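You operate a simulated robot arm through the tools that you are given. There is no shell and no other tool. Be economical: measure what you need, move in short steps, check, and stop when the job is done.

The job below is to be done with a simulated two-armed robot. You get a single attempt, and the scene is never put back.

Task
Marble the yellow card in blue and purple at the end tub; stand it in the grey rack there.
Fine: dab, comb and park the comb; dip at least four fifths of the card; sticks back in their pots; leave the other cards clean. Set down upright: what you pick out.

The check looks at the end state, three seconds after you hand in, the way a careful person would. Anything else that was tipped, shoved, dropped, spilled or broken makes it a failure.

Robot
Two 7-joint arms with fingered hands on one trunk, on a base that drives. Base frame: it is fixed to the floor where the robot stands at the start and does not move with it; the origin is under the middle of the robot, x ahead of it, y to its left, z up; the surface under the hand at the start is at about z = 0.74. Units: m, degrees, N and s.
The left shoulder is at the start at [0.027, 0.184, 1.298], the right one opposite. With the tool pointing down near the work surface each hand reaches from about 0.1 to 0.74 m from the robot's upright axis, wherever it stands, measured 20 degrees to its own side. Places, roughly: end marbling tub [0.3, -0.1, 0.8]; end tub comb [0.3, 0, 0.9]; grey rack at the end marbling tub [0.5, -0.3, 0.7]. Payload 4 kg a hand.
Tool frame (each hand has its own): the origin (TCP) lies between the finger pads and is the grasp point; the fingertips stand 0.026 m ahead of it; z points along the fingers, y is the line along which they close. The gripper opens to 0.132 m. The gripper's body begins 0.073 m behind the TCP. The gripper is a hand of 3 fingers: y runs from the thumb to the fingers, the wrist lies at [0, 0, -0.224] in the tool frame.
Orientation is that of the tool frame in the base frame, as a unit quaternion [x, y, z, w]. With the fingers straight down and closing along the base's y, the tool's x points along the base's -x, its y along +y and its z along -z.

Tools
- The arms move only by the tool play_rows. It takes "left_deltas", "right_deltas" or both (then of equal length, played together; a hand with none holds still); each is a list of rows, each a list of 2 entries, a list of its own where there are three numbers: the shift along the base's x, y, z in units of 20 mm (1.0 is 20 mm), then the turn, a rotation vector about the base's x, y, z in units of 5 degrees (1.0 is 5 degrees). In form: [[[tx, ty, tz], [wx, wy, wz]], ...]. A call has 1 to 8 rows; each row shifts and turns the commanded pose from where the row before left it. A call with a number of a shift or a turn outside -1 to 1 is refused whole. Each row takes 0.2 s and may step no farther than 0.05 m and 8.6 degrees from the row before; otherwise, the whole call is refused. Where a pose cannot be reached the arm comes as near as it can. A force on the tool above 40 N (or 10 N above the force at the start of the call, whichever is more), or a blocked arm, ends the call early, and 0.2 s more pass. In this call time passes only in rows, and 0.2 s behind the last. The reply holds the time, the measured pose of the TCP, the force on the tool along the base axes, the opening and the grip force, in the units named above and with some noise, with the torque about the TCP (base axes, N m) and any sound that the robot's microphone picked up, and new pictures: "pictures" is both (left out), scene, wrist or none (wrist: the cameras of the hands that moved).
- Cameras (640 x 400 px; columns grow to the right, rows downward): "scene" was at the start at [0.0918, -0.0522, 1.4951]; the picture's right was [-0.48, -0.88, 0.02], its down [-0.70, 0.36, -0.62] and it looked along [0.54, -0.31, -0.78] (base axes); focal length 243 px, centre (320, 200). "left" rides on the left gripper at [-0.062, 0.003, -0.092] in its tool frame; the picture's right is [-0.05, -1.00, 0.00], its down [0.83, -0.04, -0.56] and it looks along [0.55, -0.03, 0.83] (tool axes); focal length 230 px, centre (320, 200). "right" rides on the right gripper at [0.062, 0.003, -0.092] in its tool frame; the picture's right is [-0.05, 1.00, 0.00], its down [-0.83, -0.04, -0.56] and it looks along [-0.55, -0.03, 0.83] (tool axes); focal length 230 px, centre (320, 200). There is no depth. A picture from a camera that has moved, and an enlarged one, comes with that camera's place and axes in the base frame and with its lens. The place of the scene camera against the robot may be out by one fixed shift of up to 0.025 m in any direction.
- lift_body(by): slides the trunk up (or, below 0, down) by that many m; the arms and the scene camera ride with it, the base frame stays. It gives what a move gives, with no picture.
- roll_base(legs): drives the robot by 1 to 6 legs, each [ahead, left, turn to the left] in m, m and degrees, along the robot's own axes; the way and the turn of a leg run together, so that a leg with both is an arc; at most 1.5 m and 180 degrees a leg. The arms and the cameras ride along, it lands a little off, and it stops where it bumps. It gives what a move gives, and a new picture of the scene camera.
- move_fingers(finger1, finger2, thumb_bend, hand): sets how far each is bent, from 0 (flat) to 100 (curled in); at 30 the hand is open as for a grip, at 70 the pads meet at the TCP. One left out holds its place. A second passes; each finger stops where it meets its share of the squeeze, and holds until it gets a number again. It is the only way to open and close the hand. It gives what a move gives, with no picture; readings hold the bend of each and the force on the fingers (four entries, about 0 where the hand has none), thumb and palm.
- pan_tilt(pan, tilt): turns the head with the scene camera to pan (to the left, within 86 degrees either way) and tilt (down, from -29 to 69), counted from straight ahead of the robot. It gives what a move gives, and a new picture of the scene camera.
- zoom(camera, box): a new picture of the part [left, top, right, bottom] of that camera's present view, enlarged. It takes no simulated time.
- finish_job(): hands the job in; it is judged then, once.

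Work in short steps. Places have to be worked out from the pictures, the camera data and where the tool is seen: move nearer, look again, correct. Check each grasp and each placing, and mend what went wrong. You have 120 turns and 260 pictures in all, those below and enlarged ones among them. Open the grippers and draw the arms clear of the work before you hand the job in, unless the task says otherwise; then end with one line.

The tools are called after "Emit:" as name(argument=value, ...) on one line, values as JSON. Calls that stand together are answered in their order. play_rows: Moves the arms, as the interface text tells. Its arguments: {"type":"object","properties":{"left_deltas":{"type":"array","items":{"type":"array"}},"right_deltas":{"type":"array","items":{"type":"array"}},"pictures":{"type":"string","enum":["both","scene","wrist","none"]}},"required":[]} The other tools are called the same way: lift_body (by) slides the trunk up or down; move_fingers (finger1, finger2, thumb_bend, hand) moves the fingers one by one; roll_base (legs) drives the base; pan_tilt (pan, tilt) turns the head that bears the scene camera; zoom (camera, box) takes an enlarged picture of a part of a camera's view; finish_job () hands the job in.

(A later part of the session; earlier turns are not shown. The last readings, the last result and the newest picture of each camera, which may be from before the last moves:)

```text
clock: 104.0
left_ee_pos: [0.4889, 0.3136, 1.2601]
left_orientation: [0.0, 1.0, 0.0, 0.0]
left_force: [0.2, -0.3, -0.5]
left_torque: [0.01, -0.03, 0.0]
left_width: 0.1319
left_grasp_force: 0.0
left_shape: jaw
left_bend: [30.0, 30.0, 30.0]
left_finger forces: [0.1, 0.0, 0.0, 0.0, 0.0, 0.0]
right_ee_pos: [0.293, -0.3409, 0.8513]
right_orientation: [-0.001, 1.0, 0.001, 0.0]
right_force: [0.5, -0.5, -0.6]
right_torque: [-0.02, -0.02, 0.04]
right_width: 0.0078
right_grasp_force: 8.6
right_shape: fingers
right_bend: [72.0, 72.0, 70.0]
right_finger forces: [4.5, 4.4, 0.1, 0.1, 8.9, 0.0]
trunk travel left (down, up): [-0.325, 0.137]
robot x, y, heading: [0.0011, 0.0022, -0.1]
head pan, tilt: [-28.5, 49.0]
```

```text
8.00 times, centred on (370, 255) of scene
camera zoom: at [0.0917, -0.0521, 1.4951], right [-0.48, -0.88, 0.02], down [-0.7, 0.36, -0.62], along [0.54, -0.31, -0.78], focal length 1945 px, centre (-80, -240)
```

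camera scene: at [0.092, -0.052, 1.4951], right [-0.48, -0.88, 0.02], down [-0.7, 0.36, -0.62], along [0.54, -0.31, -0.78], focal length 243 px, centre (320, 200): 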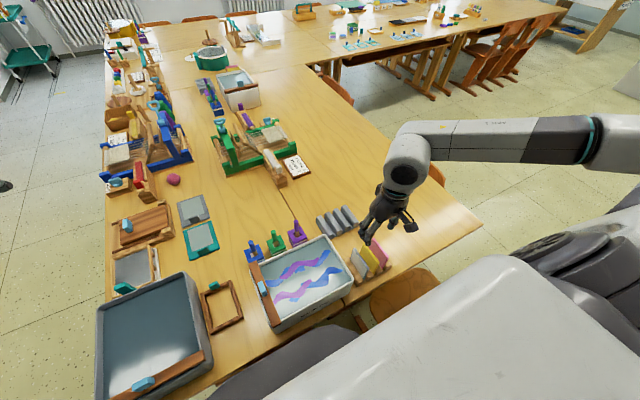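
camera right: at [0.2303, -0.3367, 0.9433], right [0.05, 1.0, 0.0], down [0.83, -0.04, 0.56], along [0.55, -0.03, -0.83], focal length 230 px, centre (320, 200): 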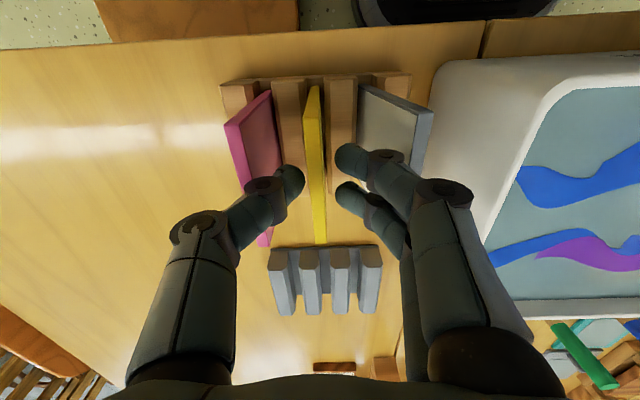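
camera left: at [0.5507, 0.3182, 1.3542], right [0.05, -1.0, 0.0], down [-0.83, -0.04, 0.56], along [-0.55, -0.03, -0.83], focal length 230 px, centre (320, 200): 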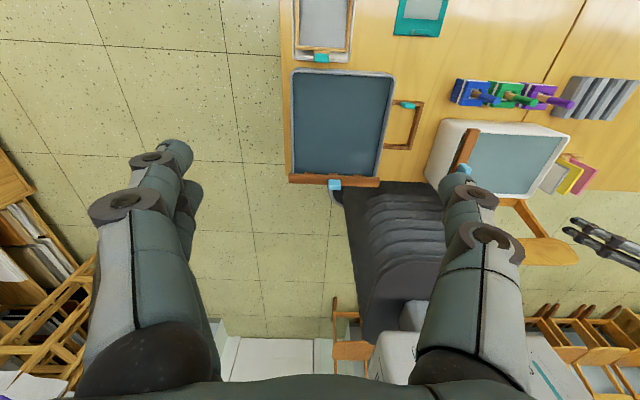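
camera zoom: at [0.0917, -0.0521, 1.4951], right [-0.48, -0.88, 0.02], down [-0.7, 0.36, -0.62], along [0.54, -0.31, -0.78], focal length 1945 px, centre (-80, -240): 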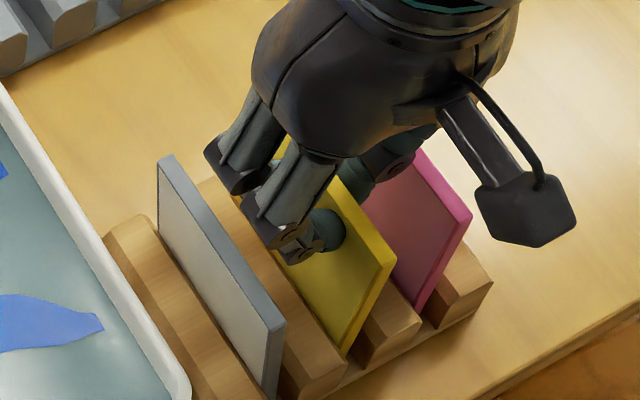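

Solid three-finger grip at 9 N on the card. Lifting straight up.

Emit:
play_rows(right_deltas=[[[0, 0, 0.5], [0, 0, 0]], [[0, 0, 1], [0, 0, 0]], [[0, 0, 1], [0, 0, 0]], [[0, 0, 1], [0, 0, 0]], [[0, 0, 1], [0, 0, 0]], [[0, 0, 1], [0, 0, 0]], [[0, 0, 1], [0, 0, 0]], [[0, 0, 1], [0, 0, 0]]], pictures="both")

Emit:
zoom(camera="scene", box=[320, 170, 440, 290])

Emit:
zoom(camera="right", box=[200, 40, 440, 260])

```text
clock: 105.8
left_ee_pos: [0.4887, 0.3147, 1.2594]
left_orientation: [0.0, 1.0, 0.0, 0.0]
left_force: [0.9, -0.3, 0.5]
left_torque: [-0.01, 0.01, -0.01]
left_width: 0.1318
left_grasp_force: 0.1
left_shape: jaw
left_bend: [30.0, 30.0, 30.0]
left_finger forces: [0.0, 0.0, 0.1, 0.0, 0.1, 0.1]
right_ee_pos: [0.2932, -0.3399, 1.002]
right_orientation: [-0.001, 1.0, 0.0, 0.0]
right_force: [-0.3, 1.0, -0.7]
right_torque: [-0.02, 0.01, 0.02]
right_width: 0.0077
right_grasp_force: 8.7
right_shape: fingers
right_bend: [72.0, 72.0, 69.0]
right_finger forces: [4.4, 4.5, 0.1, 0.0, 8.9, 0.0]
trunk travel left (down, up): [-0.325, 0.137]
robot x, y, heading: [0.0001, 0.0003, -0.1]
head pan, tilt: [-28.5, 49.0]
camera scene: at [0.0914, -0.0517, 1.4952], right [-0.48, -0.88, 0.02], down [-0.69, 0.36, -0.62], along [0.54, -0.31, -0.78], focal length 243 px, centre (320, 200)
camera right: at [0.2302, -0.3366, 1.0938], right [0.05, 1.0, 0.0], down [0.83, -0.04, 0.56], along [0.55, -0.03, -0.83], focal length 230 px, centre (320, 200)
```

scene: 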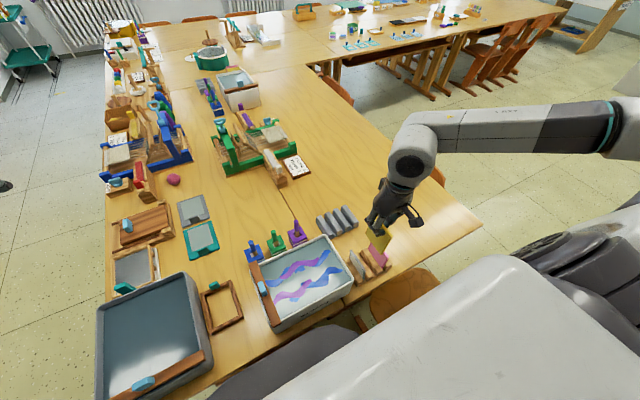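
right: 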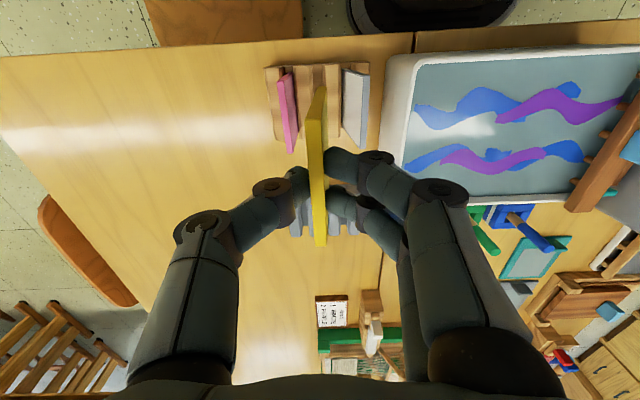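

```text
3.33 times, centred on (380, 230) of scene
camera zoom: at [0.0914, -0.0517, 1.4952], right [-0.48, -0.88, 0.02], down [-0.69, 0.36, -0.62], along [0.54, -0.31, -0.78], focal length 810 px, centre (120, 100)
```

zoom: 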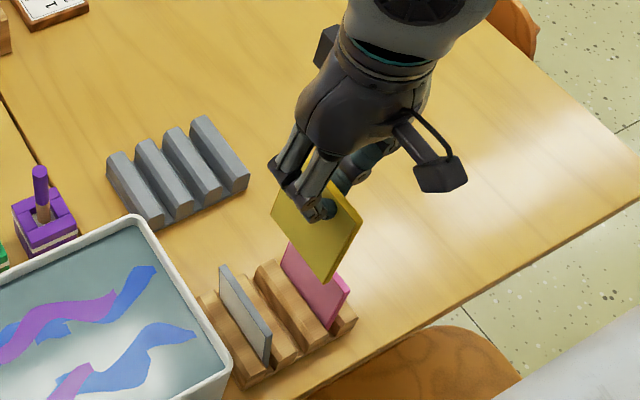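

```text
1.82 times, centred on (320, 150) of right
camera zoom: at [0.2302, -0.3366, 1.0938], right [0.05, 1.0, 0.0], down [0.83, -0.04, 0.56], along [0.55, -0.03, -0.83], focal length 418 px, centre (320, 291)
```

zoom: 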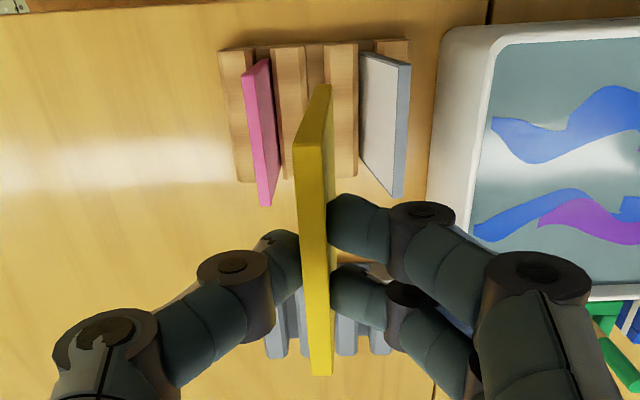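

The card is held, nearly vertical, bottom at ≈0.905. Moving it over the middle of the bath (x 0.33, y -0.14).

Emit:
play_rows(right_deltas=[[[0.2, 1, 0], [0, 0, 0]], [[0.2, 1, 0], [0, 0, 0]], [[0.2, 1, 0], [0, 0, 0]], [[0.2, 1, 0], [0, 0, 0]], [[0.2, 1, 0], [0, 0, 0]], [[0.2, 1, 0], [0, 0, 0]], [[0.2, 1, 0], [0, 0, 0]], [[0.2, 1, 0], [0, 0, 0]]], pictures="none")

Emit:
play_rows(right_deltas=[[[0.25, 1, 0], [0, 0, 0]], [[0, 1, 0], [0, 0, 0]], [[0, 0, -1], [0, 0, 0]], [[0, 0, -1], [0, 0, 0]], [[0, 0, 0], [0, 0, 0]]], pictures="wrist")

Emit:
zoom(camera="scene", box=[230, 180, 390, 330])

Emit:
zoom(camera="right", box=[200, 20, 440, 260])

```text
clock: 107.6
left_ee_pos: [0.4904, 0.3152, 1.2589]
left_orientation: [0.0, 1.0, -0.001, 0.0]
left_force: [-0.1, -0.5, -1.1]
left_torque: [0.0, 0.01, 0.03]
left_width: 0.1316
left_grasp_force: 0.0
left_shape: jaw
left_bend: [30.0, 30.0, 30.0]
left_finger forces: [0.1, 0.0, 0.0, 0.0, 0.0, 0.0]
right_ee_pos: [0.326, -0.1805, 1.0013]
right_orientation: [-0.001, 1.0, -0.001, 0.001]
right_force: [0.0, -0.3, -0.1]
right_torque: [-0.01, -0.04, -0.01]
right_width: 0.0075
right_grasp_force: 8.8
right_shape: fingers
right_bend: [72.0, 72.0, 69.0]
right_finger forces: [4.5, 4.5, 0.1, 0.0, 8.8, 0.0]
trunk travel left (down, up): [-0.325, 0.137]
robot x, y, heading: [0.0025, -0.0016, 0.3]
head pan, tilt: [-28.5, 49.0]
```

```text
clock: 108.8
left_ee_pos: [0.4888, 0.3139, 1.2602]
left_orientation: [0.0, 1.0, -0.001, 0.0]
left_force: [0.1, -0.6, 0.1]
left_torque: [0.0, 0.01, 0.01]
left_width: 0.1319
left_grasp_force: 0.0
left_shape: jaw
left_bend: [30.0, 30.0, 30.0]
left_finger forces: [0.0, 0.0, 0.0, 0.1, 0.1, 0.1]
right_ee_pos: [0.3306, -0.1412, 0.9608]
right_orientation: [-0.001, 1.0, 0.001, 0.0]
right_force: [-0.9, -0.1, 0.5]
right_torque: [0.0, -0.01, 0.01]
right_width: 0.0077
right_grasp_force: 9.0
right_shape: fingers
right_bend: [72.0, 72.0, 69.0]
right_finger forces: [4.4, 4.6, 0.0, 0.0, 8.9, 0.1]
trunk travel left (down, up): [-0.325, 0.137]
robot x, y, heading: [-0.0002, -0.0013, 0.2]
head pan, tilt: [-28.5, 49.0]
camera right: at [0.2678, -0.1367, 1.0528], right [0.05, 1.0, 0.0], down [0.83, -0.04, 0.56], along [0.55, -0.03, -0.83], focal length 230 px, centre (320, 200)
```

right: 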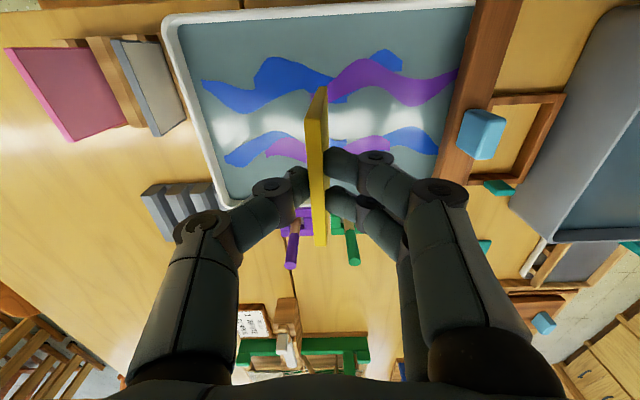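

```text
2.67 times, centred on (310, 255) of scene
camera zoom: at [0.0919, -0.0516, 1.4951], right [-0.48, -0.88, 0.02], down [-0.7, 0.36, -0.62], along [0.54, -0.31, -0.78], focal length 648 px, centre (347, 53)
```

zoom: 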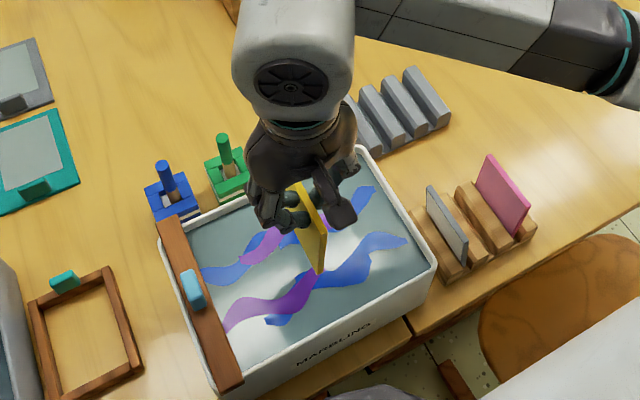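

```text
1.67 times, centred on (320, 140) of right
camera zoom: at [0.2678, -0.1367, 1.0528], right [0.05, 1.0, 0.0], down [0.83, -0.04, 0.56], along [0.55, -0.03, -0.83], focal length 384 px, centre (320, 300)
```

zoom: 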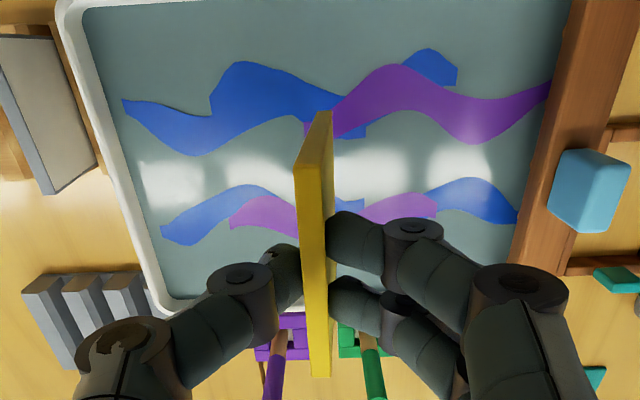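

The card is above a spot with both colours. Lowering 80 mm into the bath, then I'll check.

Emit:
play_rows(right_deltas=[[[0, 0, -1], [0, 0, 0]], [[0, 0, -1], [0, 0, 0]], [[0, 0, -1], [0, 0, 0]], [[0, 0, -1], [0, 0, 0]]], pictures="wrist")

Emit:
zoom(camera="right", box=[200, 20, 440, 260])

Emit:
zoom(camera="scene", box=[260, 210, 360, 310])

```text
clock: 109.8
left_ee_pos: [0.4892, 0.3139, 1.2595]
left_orientation: [0.0, 1.0, 0.0, 0.0]
left_force: [0.3, -0.4, 0.4]
left_torque: [0.01, 0.02, 0.0]
left_width: 0.1318
left_grasp_force: 0.0
left_shape: jaw
left_bend: [30.0, 30.0, 30.0]
left_finger forces: [0.0, 0.0, 0.0, 0.1, 0.0, 0.0]
right_ee_pos: [0.3328, -0.1404, 0.88]
right_orientation: [-0.001, 1.0, 0.0, 0.001]
right_force: [0.1, -0.5, -0.1]
right_torque: [0.0, -0.01, 0.0]
right_width: 0.0073
right_grasp_force: 9.3
right_shape: fingers
right_bend: [72.0, 72.0, 69.0]
right_finger forces: [4.5, 4.5, 0.0, 0.1, 8.9, 0.0]
trunk travel left (down, up): [-0.325, 0.137]
robot x, y, heading: [0.0001, 0.0012, -0.0]
head pan, tilt: [-28.5, 49.0]
camera right: at [0.2688, -0.1361, 0.9725], right [0.05, 1.0, 0.0], down [0.83, -0.04, 0.56], along [0.55, -0.03, -0.83], focal length 230 px, centre (320, 200)
```

right: 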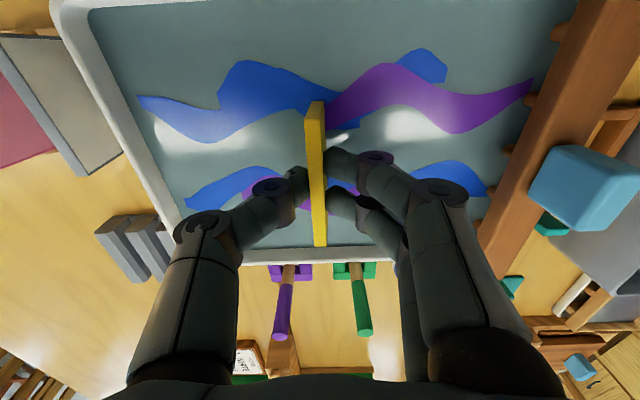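

```text
1.67 times, centred on (320, 140) of right
camera zoom: at [0.2688, -0.1361, 0.9725], right [0.05, 1.0, 0.0], down [0.83, -0.04, 0.56], along [0.55, -0.03, -0.83], focal length 384 px, centre (320, 300)
```

zoom: 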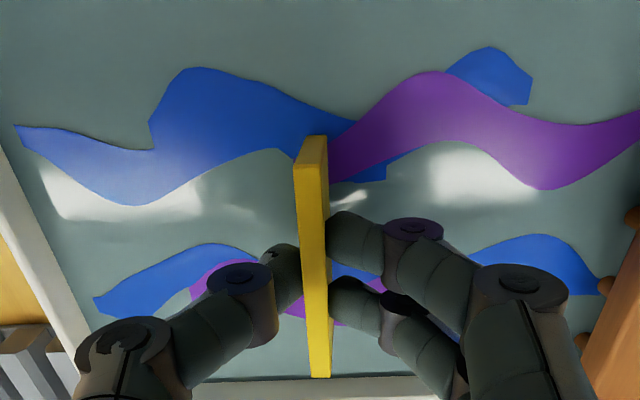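

```text
4.00 times, centred on (310, 260) of scene
camera zoom: at [0.0918, -0.052, 1.4951], right [-0.48, -0.88, 0.02], down [-0.7, 0.36, -0.62], along [0.54, -0.31, -0.78], focal length 972 px, centre (360, -40)
```

zoom: 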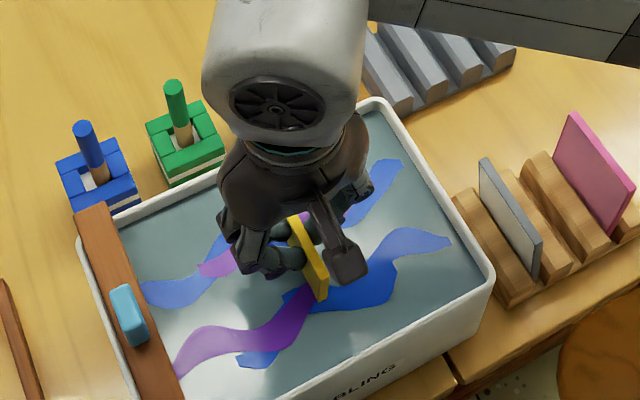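

Waterline ≈ z 0.826; about half is under. Lowering 18 mm more and checking force.

Emit:
play_rows(right_deltas=[[[0, 0, -0.3], [0, 0, 0]], [[0, 0, -0.3], [0, 0, 0]], [[0, 0, -0.3], [0, 0, 0]]], pictures="none")

Emit:
zoom(camera="right", box=[200, 20, 440, 260])

```text
clock: 110.6
left_ee_pos: [0.4895, 0.3132, 1.2606]
left_orientation: [0.0, 1.0, 0.0, -0.001]
left_force: [-0.1, 0.8, -0.4]
left_torque: [0.0, 0.01, -0.02]
left_width: 0.132
left_grasp_force: 0.1
left_shape: jaw
left_bend: [30.0, 30.0, 30.0]
left_finger forces: [0.0, 0.0, 0.1, 0.0, 0.1, 0.0]
right_ee_pos: [0.3315, -0.14, 0.8619]
right_orientation: [-0.002, 1.0, 0.001, 0.001]
right_force: [0.2, 0.7, 0.0]
right_torque: [0.01, -0.03, 0.0]
right_width: 0.0073
right_grasp_force: 8.9
right_shape: fingers
right_bend: [72.0, 72.0, 69.0]
right_finger forces: [4.3, 4.5, 0.0, 0.0, 8.8, 0.0]
trunk travel left (down, up): [-0.325, 0.137]
robot x, y, heading: [-0.0005, -0.0015, -0.2]
head pan, tilt: [-28.5, 49.0]
```

```text
1.67 times, centred on (320, 140) of right
camera zoom: at [0.2682, -0.1365, 0.9546], right [0.05, 1.0, 0.0], down [0.83, -0.04, 0.56], along [0.55, -0.03, -0.83], focal length 384 px, centre (320, 300)
```

zoom: 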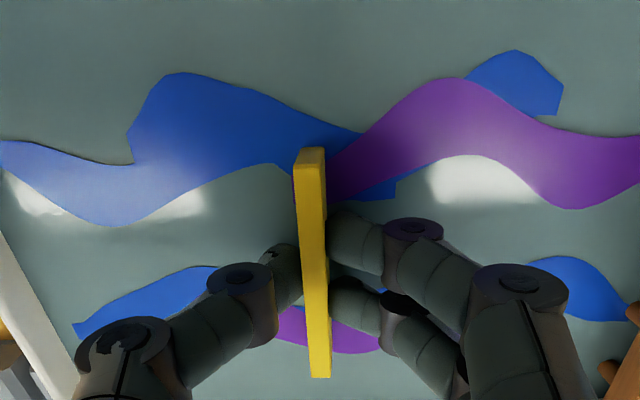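

Force still nil; ~22 mm remains above water. Down another 13 mm in fine steps.

Emit:
play_rows(right_deltas=[[[0, 0, -0.17], [0, 0, 0]], [[0, 0, -0.16], [0, 0, 0]], [[0, 0, -0.16], [0, 0, 0]], [[0, 0, -0.16], [0, 0, 0]]], pictures="none")

Emit:
zoom(camera="right", box=[200, 20, 440, 260])

```text
clock: 111.6
left_ee_pos: [0.4899, 0.3135, 1.2599]
left_orientation: [0.0, 1.0, 0.0, -0.001]
left_force: [1.0, -0.2, 0.2]
left_torque: [0.02, -0.02, 0.0]
left_width: 0.132
left_grasp_force: 0.0
left_shape: jaw
left_bend: [30.0, 30.0, 30.0]
left_finger forces: [0.0, 0.0, 0.1, 0.0, 0.0, 0.0]
right_ee_pos: [0.3303, -0.1408, 0.8498]
right_orientation: [-0.001, 1.0, 0.0, 0.0]
right_force: [0.4, 0.0, -1.5]
right_torque: [0.05, 0.01, 0.01]
right_width: 0.0071
right_grasp_force: 8.9
right_shape: fingers
right_bend: [72.0, 72.0, 69.0]
right_finger forces: [4.4, 4.5, 0.0, 0.1, 9.0, 0.0]
trunk travel left (down, up): [-0.325, 0.137]
robot x, y, heading: [-0.0004, 0.0006, -0.1]
head pan, tilt: [-28.5, 49.0]
```

```text
1.67 times, centred on (320, 140) of right
camera zoom: at [0.2679, -0.1366, 0.9422], right [0.05, 1.0, 0.0], down [0.83, -0.04, 0.56], along [0.55, -0.03, -0.83], focal length 384 px, centre (320, 300)
```

zoom: 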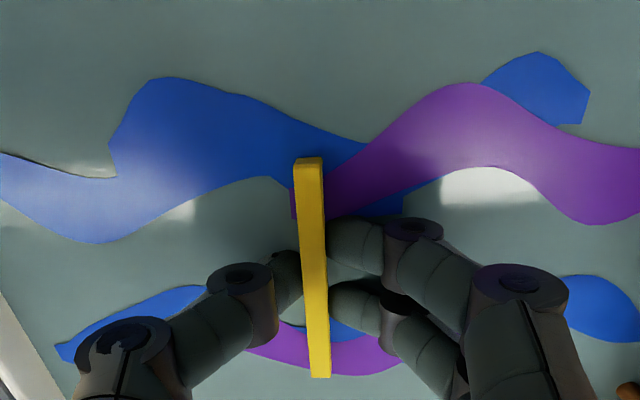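

Only ~9 mm stays above water (≈90% dipped), no floor contact. Lifting the card straight out.

Emit:
play_rows(right_deltas=[[[0, 0, 0], [0, 0, 0]], [[0, 0, 0], [0, 0, 0]], [[0, 0, 0.8], [0, 0, 0]], [[0, 0, 1], [0, 0, 0]], [[0, 0, 1], [0, 0, 0]], [[0, 0, 1], [0, 0, 0]], [[0, 0, 1], [0, 0, 0]], [[0, 0, 1], [0, 0, 0]]], pictures="none")

Emit:
play_rows(right_deltas=[[[0, 0, 1], [0, 0, 0]], [[0, 0, 1], [0, 0, 0]], [[0, 0, 0], [0, 0, 0]]], pictures="both")

Emit:
zoom(camera="scene", box=[250, 170, 370, 290])

Emit:
zoom(camera="right", box=[200, 20, 440, 260])

```text
clock: 113.4
left_ee_pos: [0.489, 0.3138, 1.2597]
left_orientation: [-0.001, 1.0, 0.0, 0.0]
left_force: [0.5, -0.4, -0.3]
left_torque: [0.01, -0.01, 0.0]
left_width: 0.1318
left_grasp_force: 0.1
left_shape: jaw
left_bend: [30.0, 30.0, 30.0]
left_finger forces: [0.0, 0.1, 0.0, 0.1, 0.1, 0.0]
right_ee_pos: [0.3303, -0.1399, 0.9649]
right_orientation: [-0.002, 1.0, 0.0, 0.0]
right_force: [-0.4, 0.8, -0.2]
right_torque: [0.0, -0.02, -0.01]
right_width: 0.0075
right_grasp_force: 8.6
right_shape: fingers
right_bend: [72.0, 72.0, 69.0]
right_finger forces: [4.4, 4.6, 0.0, 0.0, 8.9, 0.1]
trunk travel left (down, up): [-0.325, 0.137]
robot x, y, heading: [0.0027, 0.0009, -0.0]
head pan, tilt: [-28.5, 49.0]
```

```text
clock: 114.2
left_ee_pos: [0.489, 0.3134, 1.2605]
left_orientation: [0.001, 1.0, 0.0, 0.0]
left_force: [0.3, 0.9, -0.1]
left_torque: [-0.03, -0.05, 0.0]
left_width: 0.1318
left_grasp_force: 0.1
left_shape: jaw
left_bend: [30.0, 30.0, 30.0]
left_finger forces: [0.0, 0.0, 0.0, 0.1, 0.0, 0.1]
right_ee_pos: [0.3313, -0.1404, 1.0059]
right_orientation: [-0.001, 1.0, 0.0, 0.0]
right_force: [0.1, -0.2, 0.5]
right_torque: [-0.01, -0.03, -0.01]
right_width: 0.0074
right_grasp_force: 9.0
right_shape: fingers
right_bend: [72.0, 72.0, 69.0]
right_finger forces: [4.4, 4.5, 0.1, 0.0, 8.9, 0.0]
trunk travel left (down, up): [-0.325, 0.137]
robot x, y, heading: [0.0024, -0.0022, -0.2]
head pan, tilt: [-28.5, 49.0]
camera scene: at [0.0917, -0.0522, 1.4951], right [-0.48, -0.88, 0.02], down [-0.7, 0.36, -0.62], along [0.54, -0.31, -0.78], focal length 243 px, centre (320, 200)
camera right: at [0.268, -0.137, 1.0984], right [0.05, 1.0, 0.0], down [0.83, -0.04, 0.56], along [0.55, -0.03, -0.83], focal length 230 px, centre (320, 200)
```

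scene: 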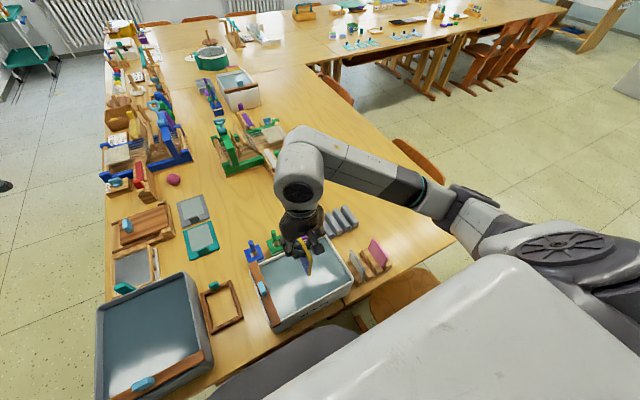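
right: 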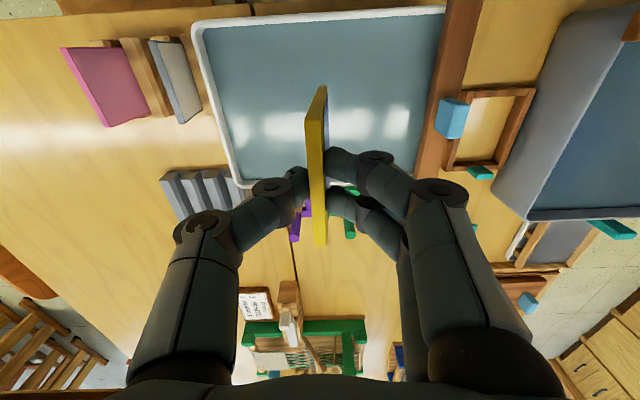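

```text
3.33 times, centred on (310, 230) of scene
camera zoom: at [0.0917, -0.0522, 1.4951], right [-0.48, -0.88, 0.02], down [-0.7, 0.36, -0.62], along [0.54, -0.31, -0.78], focal length 810 px, centre (353, 100)
```

zoom: 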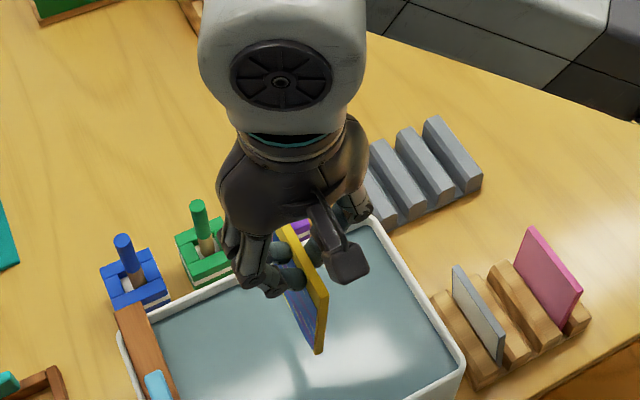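

```text
1.67 times, centred on (320, 140) of right
camera zoom: at [0.268, -0.137, 1.0984], right [0.05, 1.0, 0.0], down [0.83, -0.04, 0.56], along [0.55, -0.03, -0.83], focal length 384 px, centre (320, 300)
```

zoom: 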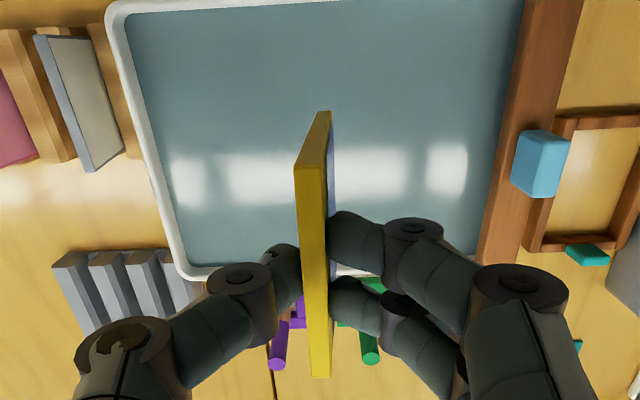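

The pattern transferred (the bath is clear, the card shows blue marbling). Now carry it toward the grey rack and look from above.

Emit:
play_rows(right_deltas=[[[0.4, -1, 0.2], [0, 0, 0]], [[0.4, -1, 0.2], [0, 0, 0]], [[0.4, -1, 0], [0, 0, 0]], [[0.4, -1, 0], [0, 0, 0]], [[0.4, -1, 0], [0, 0, 0]], [[0.4, -1, 0], [0, 0, 0]], [[0.4, -1, 0], [0, 0, 0]], [[0.4, -1, 0], [0, 0, 0]]], pictures="none")

Emit:
play_rows(right_deltas=[[[0.4, -1, 0], [0, 0, 0]], [[0, -0.8, 0], [0, 0, 0]], [[0, 0, 0], [0, 0, 0]]], pictures="both")

Emit:
zoom(camera="right", box=[220, 60, 420, 220])

Emit:
zoom(camera="scene", box=[300, 170, 420, 290])

```text
clock: 116.0
left_ee_pos: [0.4889, 0.3135, 1.2598]
left_orientation: [0.0, 1.0, 0.0, 0.0]
left_force: [-0.5, 0.2, -0.3]
left_torque: [0.03, -0.02, 0.01]
left_width: 0.132
left_grasp_force: 0.1
left_shape: jaw
left_bend: [30.0, 30.0, 30.0]
left_finger forces: [0.1, 0.1, 0.1, 0.0, 0.1, 0.0]
right_ee_pos: [0.3932, -0.3024, 1.0132]
right_orientation: [-0.002, 1.0, 0.0, -0.001]
right_force: [-1.2, 0.6, -0.1]
right_torque: [0.01, 0.02, 0.04]
right_width: 0.0077
right_grasp_force: 8.4
right_shape: fingers
right_bend: [72.0, 72.0, 69.0]
right_finger forces: [4.4, 4.5, 0.0, 0.0, 8.9, 0.0]
trunk travel left (down, up): [-0.325, 0.137]
robot x, y, heading: [0.0002, -0.0008, -0.1]
head pan, tilt: [-28.5, 49.0]
```

```text
clock: 116.8
left_ee_pos: [0.4904, 0.3146, 1.2594]
left_orientation: [0.0, 1.0, 0.0, -0.001]
left_force: [-0.8, 0.5, -0.9]
left_torque: [0.0, -0.01, 0.01]
left_width: 0.1321
left_grasp_force: 0.1
left_shape: jaw
left_bend: [30.0, 30.0, 30.0]
left_finger forces: [0.0, 0.0, 0.0, 0.0, 0.0, 0.0]
right_ee_pos: [0.4022, -0.3382, 1.0126]
right_orientation: [-0.002, 1.0, 0.0, 0.0]
right_force: [0.4, -0.5, -1.1]
right_torque: [-0.01, 0.0, 0.0]
right_width: 0.0076
right_grasp_force: 9.2
right_shape: fingers
right_bend: [72.0, 72.0, 69.0]
right_finger forces: [4.5, 4.6, 0.1, 0.1, 8.9, 0.0]
trunk travel left (down, up): [-0.325, 0.137]
robot x, y, heading: [0.0002, -0.0021, -0.1]
head pan, tilt: [-28.5, 49.0]
camera scene: at [0.092, -0.0515, 1.4951], right [-0.48, -0.88, 0.02], down [-0.7, 0.36, -0.62], along [0.54, -0.31, -0.78], focal length 243 px, centre (320, 200)
camera right: at [0.3398, -0.3329, 1.1058], right [0.05, 1.0, 0.0], down [0.83, -0.04, 0.55], along [0.55, -0.03, -0.83], focal length 230 px, centre (320, 200)
```

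scene: 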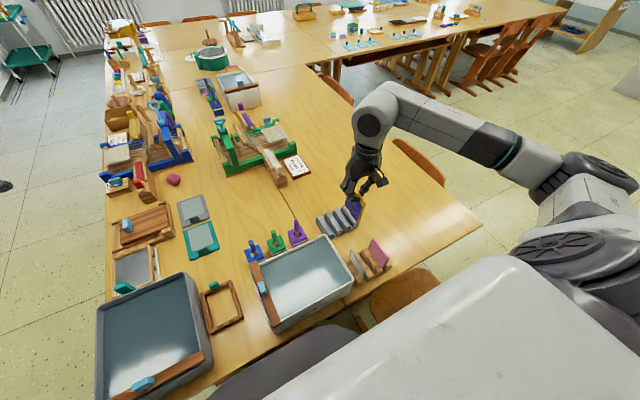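
right: 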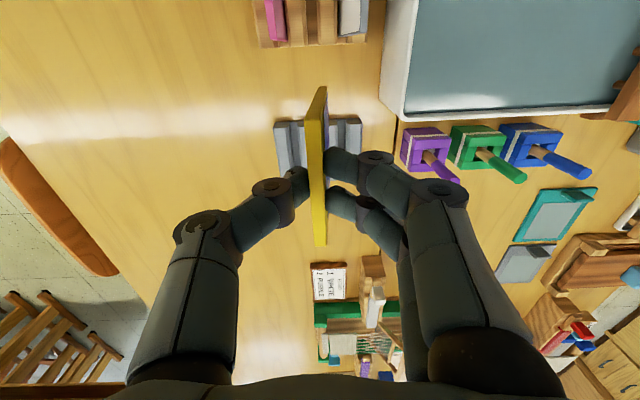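

```text
2.50 times, centred on (320, 140) of right
camera zoom: at [0.3398, -0.3329, 1.1058], right [0.05, 1.0, 0.0], down [0.83, -0.04, 0.55], along [0.55, -0.03, -0.83], focal length 575 px, centre (320, 350)
```

zoom: 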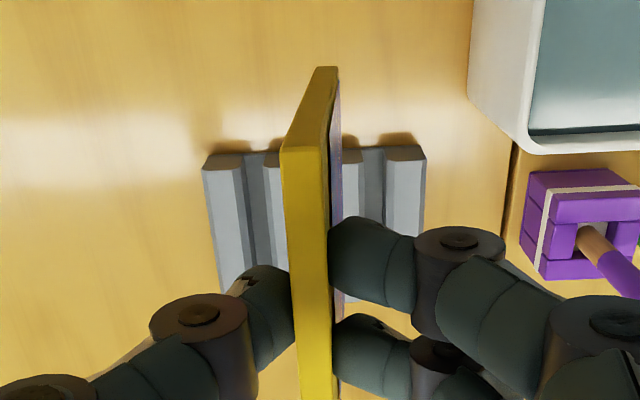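

```text
3.33 times, centred on (360, 230) of scene
camera zoom: at [0.092, -0.0515, 1.4951], right [-0.48, -0.88, 0.02], down [-0.7, 0.36, -0.62], along [0.54, -0.31, -0.78], focal length 810 px, centre (187, 100)
```

zoom: 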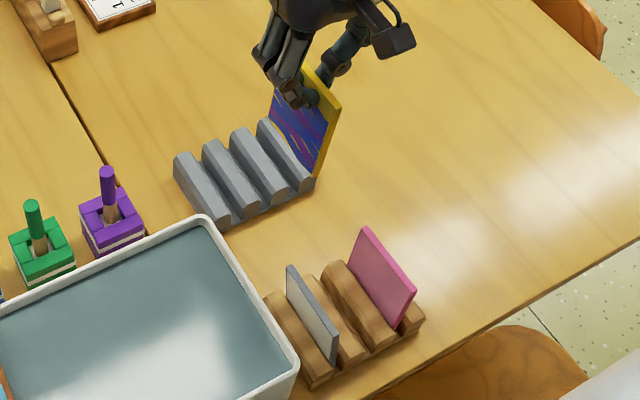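

The card shows blue/purple marbling well up its height. The rack's middle slot is at y ≈ -0.342, x 0.427–0.519. I'll straighten the card's 3° lean, centre at (0.473, -0.342), and lower to just above the ridges.

Emit:
play_rows(right_deltas=[[[0.9, -0.1, 0], [-0.6, 0, 0]], [[0.9, -0.08, 0], [0, 0, 0]], [[0.9, 0, 0], [0, 0, 0]], [[0.85, 0, 0], [0, 0, 0]], [[0, 0, -1], [0, 0, 0]], [[0, 0, -1], [0, 0, 0]], [[0, 0, -1], [0, 0, 0]], [[0, 0, -1], [0, 0, 0]]], pictures="wrist")

Emit:
zoom(camera="right", box=[220, 40, 420, 200])

Emit:
zoom(camera="scene", box=[300, 170, 400, 250])

```text
clock: 118.6
left_ee_pos: [0.4889, 0.3144, 1.2595]
left_orientation: [0.0, 1.0, 0.0, 0.0]
left_force: [0.8, 0.1, 0.1]
left_torque: [0.01, 0.03, -0.01]
left_width: 0.1317
left_grasp_force: 0.0
left_shape: jaw
left_bend: [30.0, 30.0, 30.0]
left_finger forces: [0.0, 0.0, 0.0, 0.0, 0.1, 0.1]
right_ee_pos: [0.4741, -0.3418, 0.933]
right_orientation: [-0.001, 1.0, -0.027, 0.001]
right_force: [-0.2, 0.5, 0.5]
right_torque: [-0.01, 0.02, 0.01]
right_width: 0.0073
right_grasp_force: 8.7
right_shape: fingers
right_bend: [72.0, 72.0, 69.0]
right_finger forces: [4.4, 4.5, 0.0, 0.0, 8.9, 0.0]
trunk travel left (down, up): [-0.325, 0.137]
robot x, y, heading: [-0.0025, 0.001, 0.1]
head pan, tilt: [-28.5, 49.0]
camera right: at [0.4112, -0.3326, 1.0253], right [0.05, 1.0, -0.05], down [0.83, -0.01, 0.56], along [0.56, -0.07, -0.83], focal length 230 px, centre (320, 200)
```

right: 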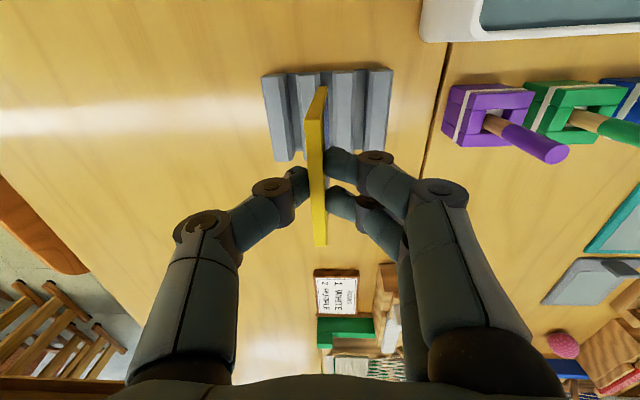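

```text
2.50 times, centred on (320, 120) of right
camera zoom: at [0.4112, -0.3326, 1.0253], right [0.05, 1.0, -0.05], down [0.83, -0.01, 0.56], along [0.56, -0.07, -0.83], focal length 575 px, centre (320, 400)
```

zoom: 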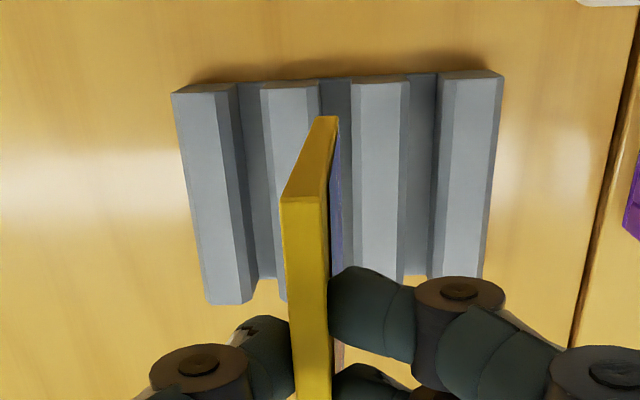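

```text
5.00 times, centred on (350, 210) of scene
camera zoom: at [0.0917, -0.0524, 1.4951], right [-0.48, -0.88, 0.02], down [-0.7, 0.36, -0.62], along [0.54, -0.31, -0.78], focal length 1215 px, centre (170, 150)
```

zoom: 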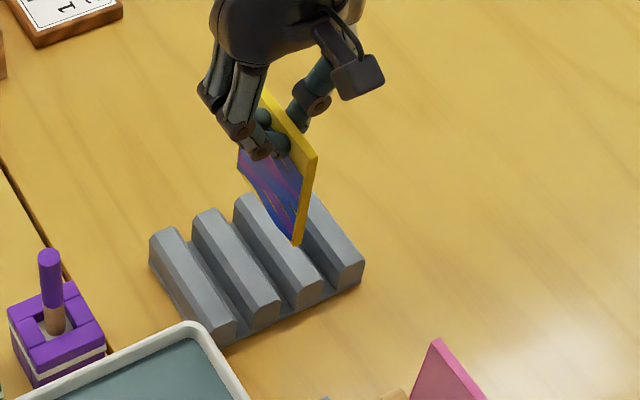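

Card is vertical at y ≈ -0.342, over the middle slot (y ≈ -0.341), x centred. Lowering into the slot with care at the end.

Emit:
play_rows(right_deltas=[[[0, 0.05, -1], [0, 0, 0]], [[0, 0, -1], [0, 0, 0]], [[0, 0, -0.7], [0, 0, 0]], [[0, 0, -0.5], [0, 0, 0]]], pictures="wrist")

Emit:
zoom(camera="right", box=[220, 40, 420, 200])

Emit:
zoom(camera="scene", box=[300, 170, 400, 250])

```text
clock: 119.6
left_ee_pos: [0.4897, 0.3152, 1.2596]
left_orientation: [0.0, 1.0, 0.0, 0.0]
left_force: [0.4, 0.1, -0.6]
left_torque: [0.01, 0.0, -0.02]
left_width: 0.1317
left_grasp_force: 0.0
left_shape: jaw
left_bend: [30.0, 30.0, 30.0]
left_finger forces: [0.1, 0.1, 0.1, 0.1, 0.1, 0.0]
right_ee_pos: [0.4738, -0.3396, 0.8692]
right_orientation: [-0.002, 1.0, -0.026, 0.0]
right_force: [-0.7, -0.3, 0.1]
right_torque: [0.03, 0.01, -0.02]
right_width: 0.0075
right_grasp_force: 9.1
right_shape: fingers
right_bend: [72.0, 72.0, 69.0]
right_finger forces: [4.5, 4.5, 0.0, 0.1, 8.9, 0.0]
trunk travel left (down, up): [-0.325, 0.137]
robot x, y, heading: [-0.0041, -0.0038, -0.0]
head pan, tilt: [-28.5, 49.0]
camera right: at [0.4116, -0.3309, 0.9612], right [0.05, 1.0, -0.05], down [0.83, -0.01, 0.56], along [0.55, -0.07, -0.83], focal length 230 px, centre (320, 200)
```

right: 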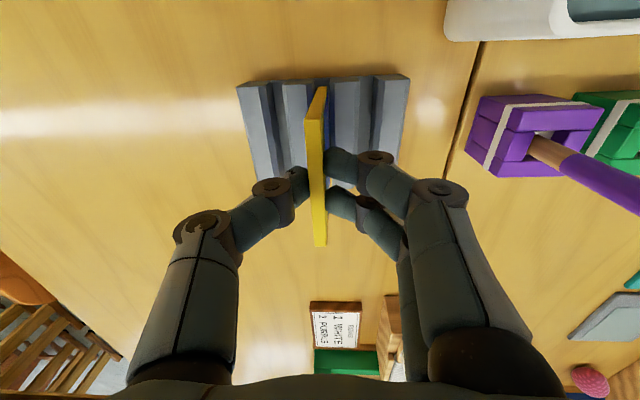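

```text
2.50 times, centred on (320, 120) of right
camera zoom: at [0.4116, -0.3309, 0.9612], right [0.05, 1.0, -0.05], down [0.83, -0.01, 0.56], along [0.55, -0.07, -0.83], focal length 575 px, centre (320, 400)
```

zoom: 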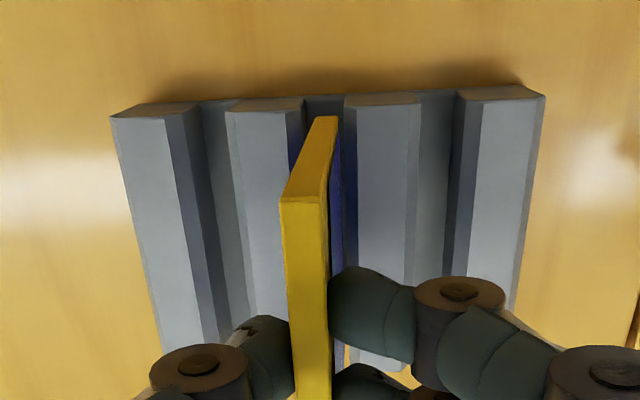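

```text
5.00 times, centred on (350, 210) of scene
camera zoom: at [0.092, -0.0522, 1.4951], right [-0.48, -0.88, 0.02], down [-0.7, 0.36, -0.62], along [0.54, -0.31, -0.78], focal length 1215 px, centre (170, 150)
```

zoom: 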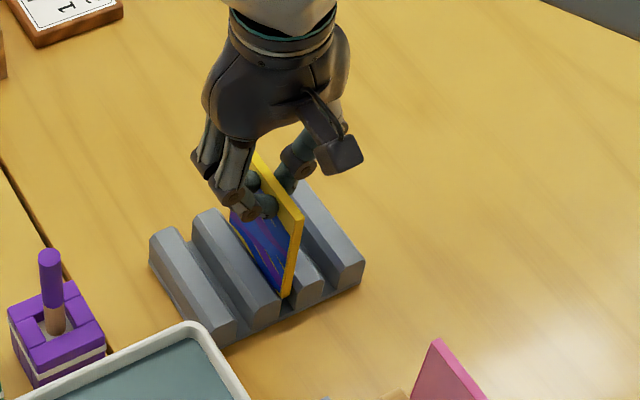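

The card is entering the middle slot cleanly. Lowering the last ~12 mm in fine steps.

Emit:
play_rows(right_deltas=[[[0, 0, -0.2], [0, 0, 0]], [[0, 0, -0.2], [0, 0, 0]], [[0, 0, -0.2], [0, 0, 0]]], pictures="none")

Emit:
play_rows(right_deltas=[[[0, 0, -0.15], [0, 0, 0]], [[0, 0, -0.15], [0, 0, 0]]], pictures="none")

Emit:
zoom(camera="scene", box=[310, 180, 390, 250])

```text
clock: 120.4
left_ee_pos: [0.4887, 0.3143, 1.2604]
left_orientation: [0.0, 1.0, 0.001, 0.0]
left_force: [0.1, -0.3, -0.2]
left_torque: [-0.03, 0.01, 0.04]
left_width: 0.1319
left_grasp_force: 0.0
left_shape: jaw
left_bend: [30.0, 30.0, 30.0]
left_finger forces: [0.0, 0.0, 0.0, 0.1, 0.0, 0.1]
right_ee_pos: [0.4734, -0.3395, 0.8578]
right_orientation: [-0.002, 1.0, -0.027, 0.0]
right_force: [-0.3, -0.5, -0.7]
right_torque: [0.01, 0.02, -0.01]
right_width: 0.0075
right_grasp_force: 8.6
right_shape: fingers
right_bend: [72.0, 72.0, 69.0]
right_finger forces: [4.3, 4.6, 0.1, 0.1, 8.9, 0.0]
trunk travel left (down, up): [-0.325, 0.137]
robot x, y, heading: [0.0014, 0.0, 0.3]
head pan, tilt: [-28.5, 49.0]
```

```text
clock: 121.0
left_ee_pos: [0.4898, 0.315, 1.2602]
left_orientation: [0.001, 1.0, 0.0, 0.0]
left_force: [-0.6, 0.7, 0.4]
left_torque: [0.01, 0.0, 0.0]
left_width: 0.1321
left_grasp_force: 0.1
left_shape: jaw
left_bend: [30.0, 30.0, 30.0]
left_finger forces: [0.1, 0.0, 0.0, 0.0, 0.0, 0.1]
right_ee_pos: [0.473, -0.3395, 0.8509]
right_orientation: [-0.001, 1.0, -0.026, 0.0]
right_force: [-0.3, 0.3, -0.4]
right_torque: [0.0, 0.0, 0.0]
right_width: 0.0075
right_grasp_force: 9.5
right_shape: fingers
right_bend: [72.0, 72.0, 69.0]
right_finger forces: [4.5, 4.5, 0.0, 0.0, 9.0, 0.0]
trunk travel left (down, up): [-0.325, 0.137]
robot x, y, heading: [0.0009, -0.0001, -0.1]
head pan, tilt: [-28.5, 49.0]
```

```text
5.71 times, centred on (350, 215) of scene
camera zoom: at [0.0918, -0.0521, 1.4951], right [-0.48, -0.88, 0.02], down [-0.7, 0.36, -0.62], along [0.54, -0.31, -0.78], focal length 1389 px, centre (149, 114)
```

zoom: 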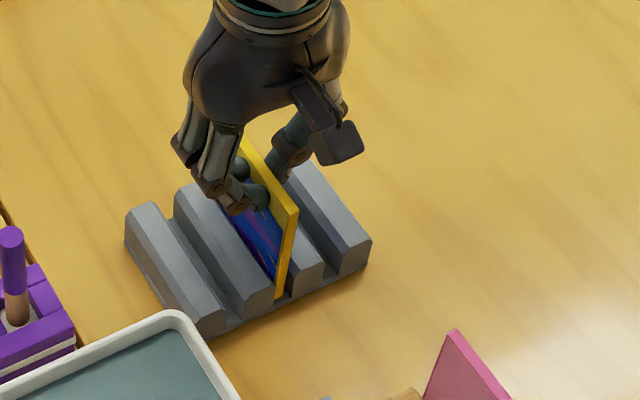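

At the same height as it sat in its stand. Feeling for the slot floor with 1.5 mm steps.

Emit:
play_rows(right_deltas=[[[0, 0, -0.08], [0, 0, 0]], [[0, 0, -0.07], [0, 0, 0]]], pictures="none")

Emit:
play_rows(right_deltas=[[[0, 0, -0.08], [0, 0, 0]], [[0, 0, -0.07], [0, 0, 0]]], pictures="wrist")

```text
clock: 121.6
left_ee_pos: [0.4893, 0.3147, 1.2599]
left_orientation: [0.0, 1.0, 0.0, -0.001]
left_force: [-0.3, -1.1, 0.5]
left_torque: [-0.01, -0.01, 0.02]
left_width: 0.1321
left_grasp_force: 0.1
left_shape: jaw
left_bend: [30.0, 30.0, 30.0]
left_finger forces: [0.0, 0.0, 0.0, 0.0, 0.0, 0.0]
right_ee_pos: [0.473, -0.3386, 0.8489]
right_orientation: [0.0, 1.0, -0.026, 0.0]
right_force: [-0.1, 1.0, 1.4]
right_torque: [-0.03, 0.0, 0.01]
right_width: 0.0075
right_grasp_force: 9.3
right_shape: fingers
right_bend: [72.0, 72.0, 69.0]
right_finger forces: [4.6, 4.6, 0.0, 0.0, 9.3, 0.0]
trunk travel left (down, up): [-0.325, 0.137]
robot x, y, heading: [-0.0025, 0.0038, 0.0]
head pan, tilt: [-28.5, 49.0]
```

```text
clock: 122.2
left_ee_pos: [0.4879, 0.3144, 1.2606]
left_orientation: [0.0, 1.0, 0.0, 0.001]
left_force: [-0.8, 0.1, -0.2]
left_torque: [0.04, 0.02, 0.03]
left_width: 0.1318
left_grasp_force: 0.1
left_shape: jaw
left_bend: [30.0, 30.0, 30.0]
left_finger forces: [0.0, 0.0, 0.0, 0.1, 0.1, 0.1]
right_ee_pos: [0.4745, -0.3383, 0.8476]
right_orientation: [0.0, 1.0, -0.026, 0.002]
right_force: [-0.8, -0.2, 11.6]
right_torque: [-0.03, -0.02, 0.01]
right_width: 0.0071
right_grasp_force: 11.4
right_shape: fingers
right_bend: [73.0, 73.0, 71.0]
right_finger forces: [5.7, 5.6, 0.0, 0.0, 11.3, 0.1]
trunk travel left (down, up): [-0.325, 0.137]
robot x, y, heading: [-0.0036, -0.0004, 0.1]
head pan, tilt: [-28.5, 49.0]
camera right: at [0.4105, -0.3299, 0.9392], right [0.05, 1.0, -0.05], down [0.83, -0.01, 0.56], along [0.56, -0.07, -0.83], focal length 230 px, centre (320, 200)
```

right: 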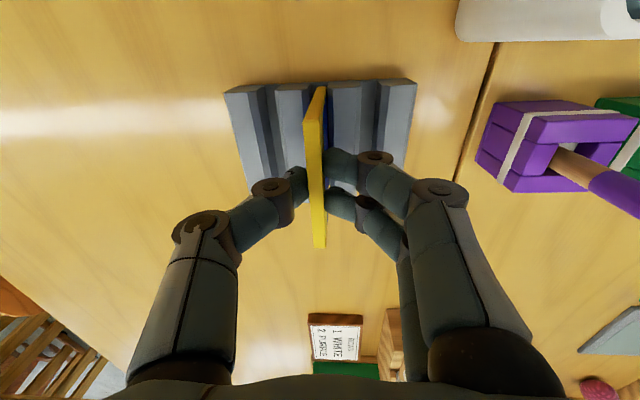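

Floor contact at 11.6 N — the card is seated. Ease up 1.5 mm and open.

Emit:
play_rows(right_deltas=[[[0, 0, 0.1], [0, 0, 0]]], pictures="none")

Emit:
move_fingers(hand="right", finger1=60, finger2=60, thumb_bend=60)

Emit:
zoom(camera="right", box=[220, 60, 420, 260])

Emit:
zoom(camera="scene", box=[310, 180, 390, 250])

```text
clock: 122.6
left_ee_pos: [0.489, 0.315, 1.2598]
left_orientation: [0.001, 1.0, 0.0, 0.0]
left_force: [0.6, 0.1, -0.7]
left_torque: [-0.01, 0.0, -0.02]
left_width: 0.1319
left_grasp_force: 0.0
left_shape: jaw
left_bend: [30.0, 30.0, 30.0]
left_finger forces: [0.1, 0.0, 0.0, 0.0, 0.0, 0.0]
right_ee_pos: [0.4738, -0.3391, 0.8479]
right_orientation: [-0.001, 1.0, -0.027, 0.0]
right_force: [1.2, -0.9, 6.6]
right_torque: [-0.06, 0.0, 0.02]
right_width: 0.0073
right_grasp_force: 11.1
right_shape: fingers
right_bend: [73.0, 73.0, 71.0]
right_finger forces: [5.4, 5.3, 0.0, 0.0, 10.7, 0.0]
trunk travel left (down, up): [-0.325, 0.137]
robot x, y, heading: [0.0023, 0.0004, -0.1]
head pan, tilt: [-28.5, 49.0]
```

```text
clock: 123.6
left_ee_pos: [0.4888, 0.3135, 1.2597]
left_orientation: [0.001, 1.0, -0.001, 0.001]
left_force: [0.3, 0.2, -0.4]
left_torque: [0.0, -0.02, -0.03]
left_width: 0.132
left_grasp_force: 0.0
left_shape: jaw
left_bend: [30.0, 30.0, 30.0]
left_finger forces: [0.1, 0.1, 0.0, 0.0, 0.1, 0.0]
right_ee_pos: [0.4733, -0.3396, 0.8471]
right_orientation: [-0.001, 1.0, -0.027, 0.0]
right_force: [-0.2, 0.2, -0.9]
right_torque: [0.0, 0.01, 0.01]
right_width: 0.0343
right_grasp_force: 0.1
right_shape: fingers
right_bend: [60.0, 60.0, 60.0]
right_finger forces: [0.0, 0.0, 0.0, 0.1, 0.1, 0.0]
trunk travel left (down, up): [-0.325, 0.137]
robot x, y, heading: [-0.0008, -0.0043, -0.0]
head pan, tilt: [-28.5, 49.0]
```

```text
2.00 times, centred on (320, 160) of right
camera zoom: at [0.4108, -0.3303, 0.9397], right [0.05, 1.0, -0.05], down [0.83, -0.01, 0.56], along [0.55, -0.07, -0.83], focal length 460 px, centre (320, 280)
```

zoom: 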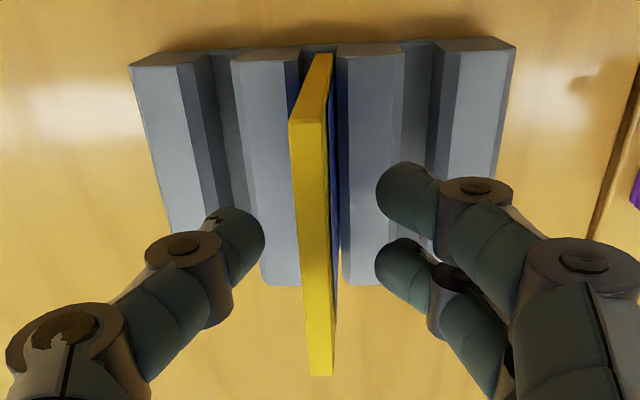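

```text
5.71 times, centred on (350, 215) of scene
camera zoom: at [0.0918, -0.0521, 1.4951], right [-0.48, -0.88, 0.02], down [-0.7, 0.36, -0.62], along [0.54, -0.31, -0.78], focal length 1389 px, centre (149, 114)
```

zoom: 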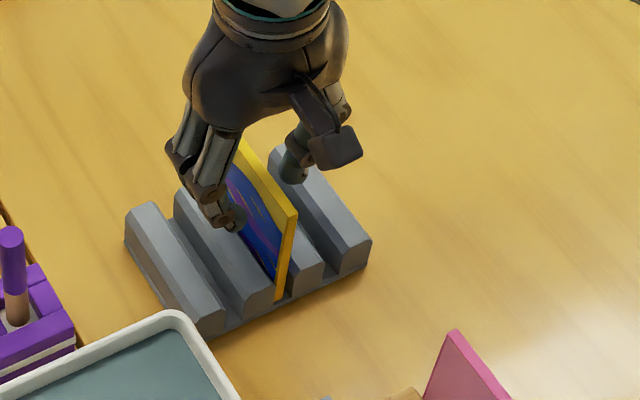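

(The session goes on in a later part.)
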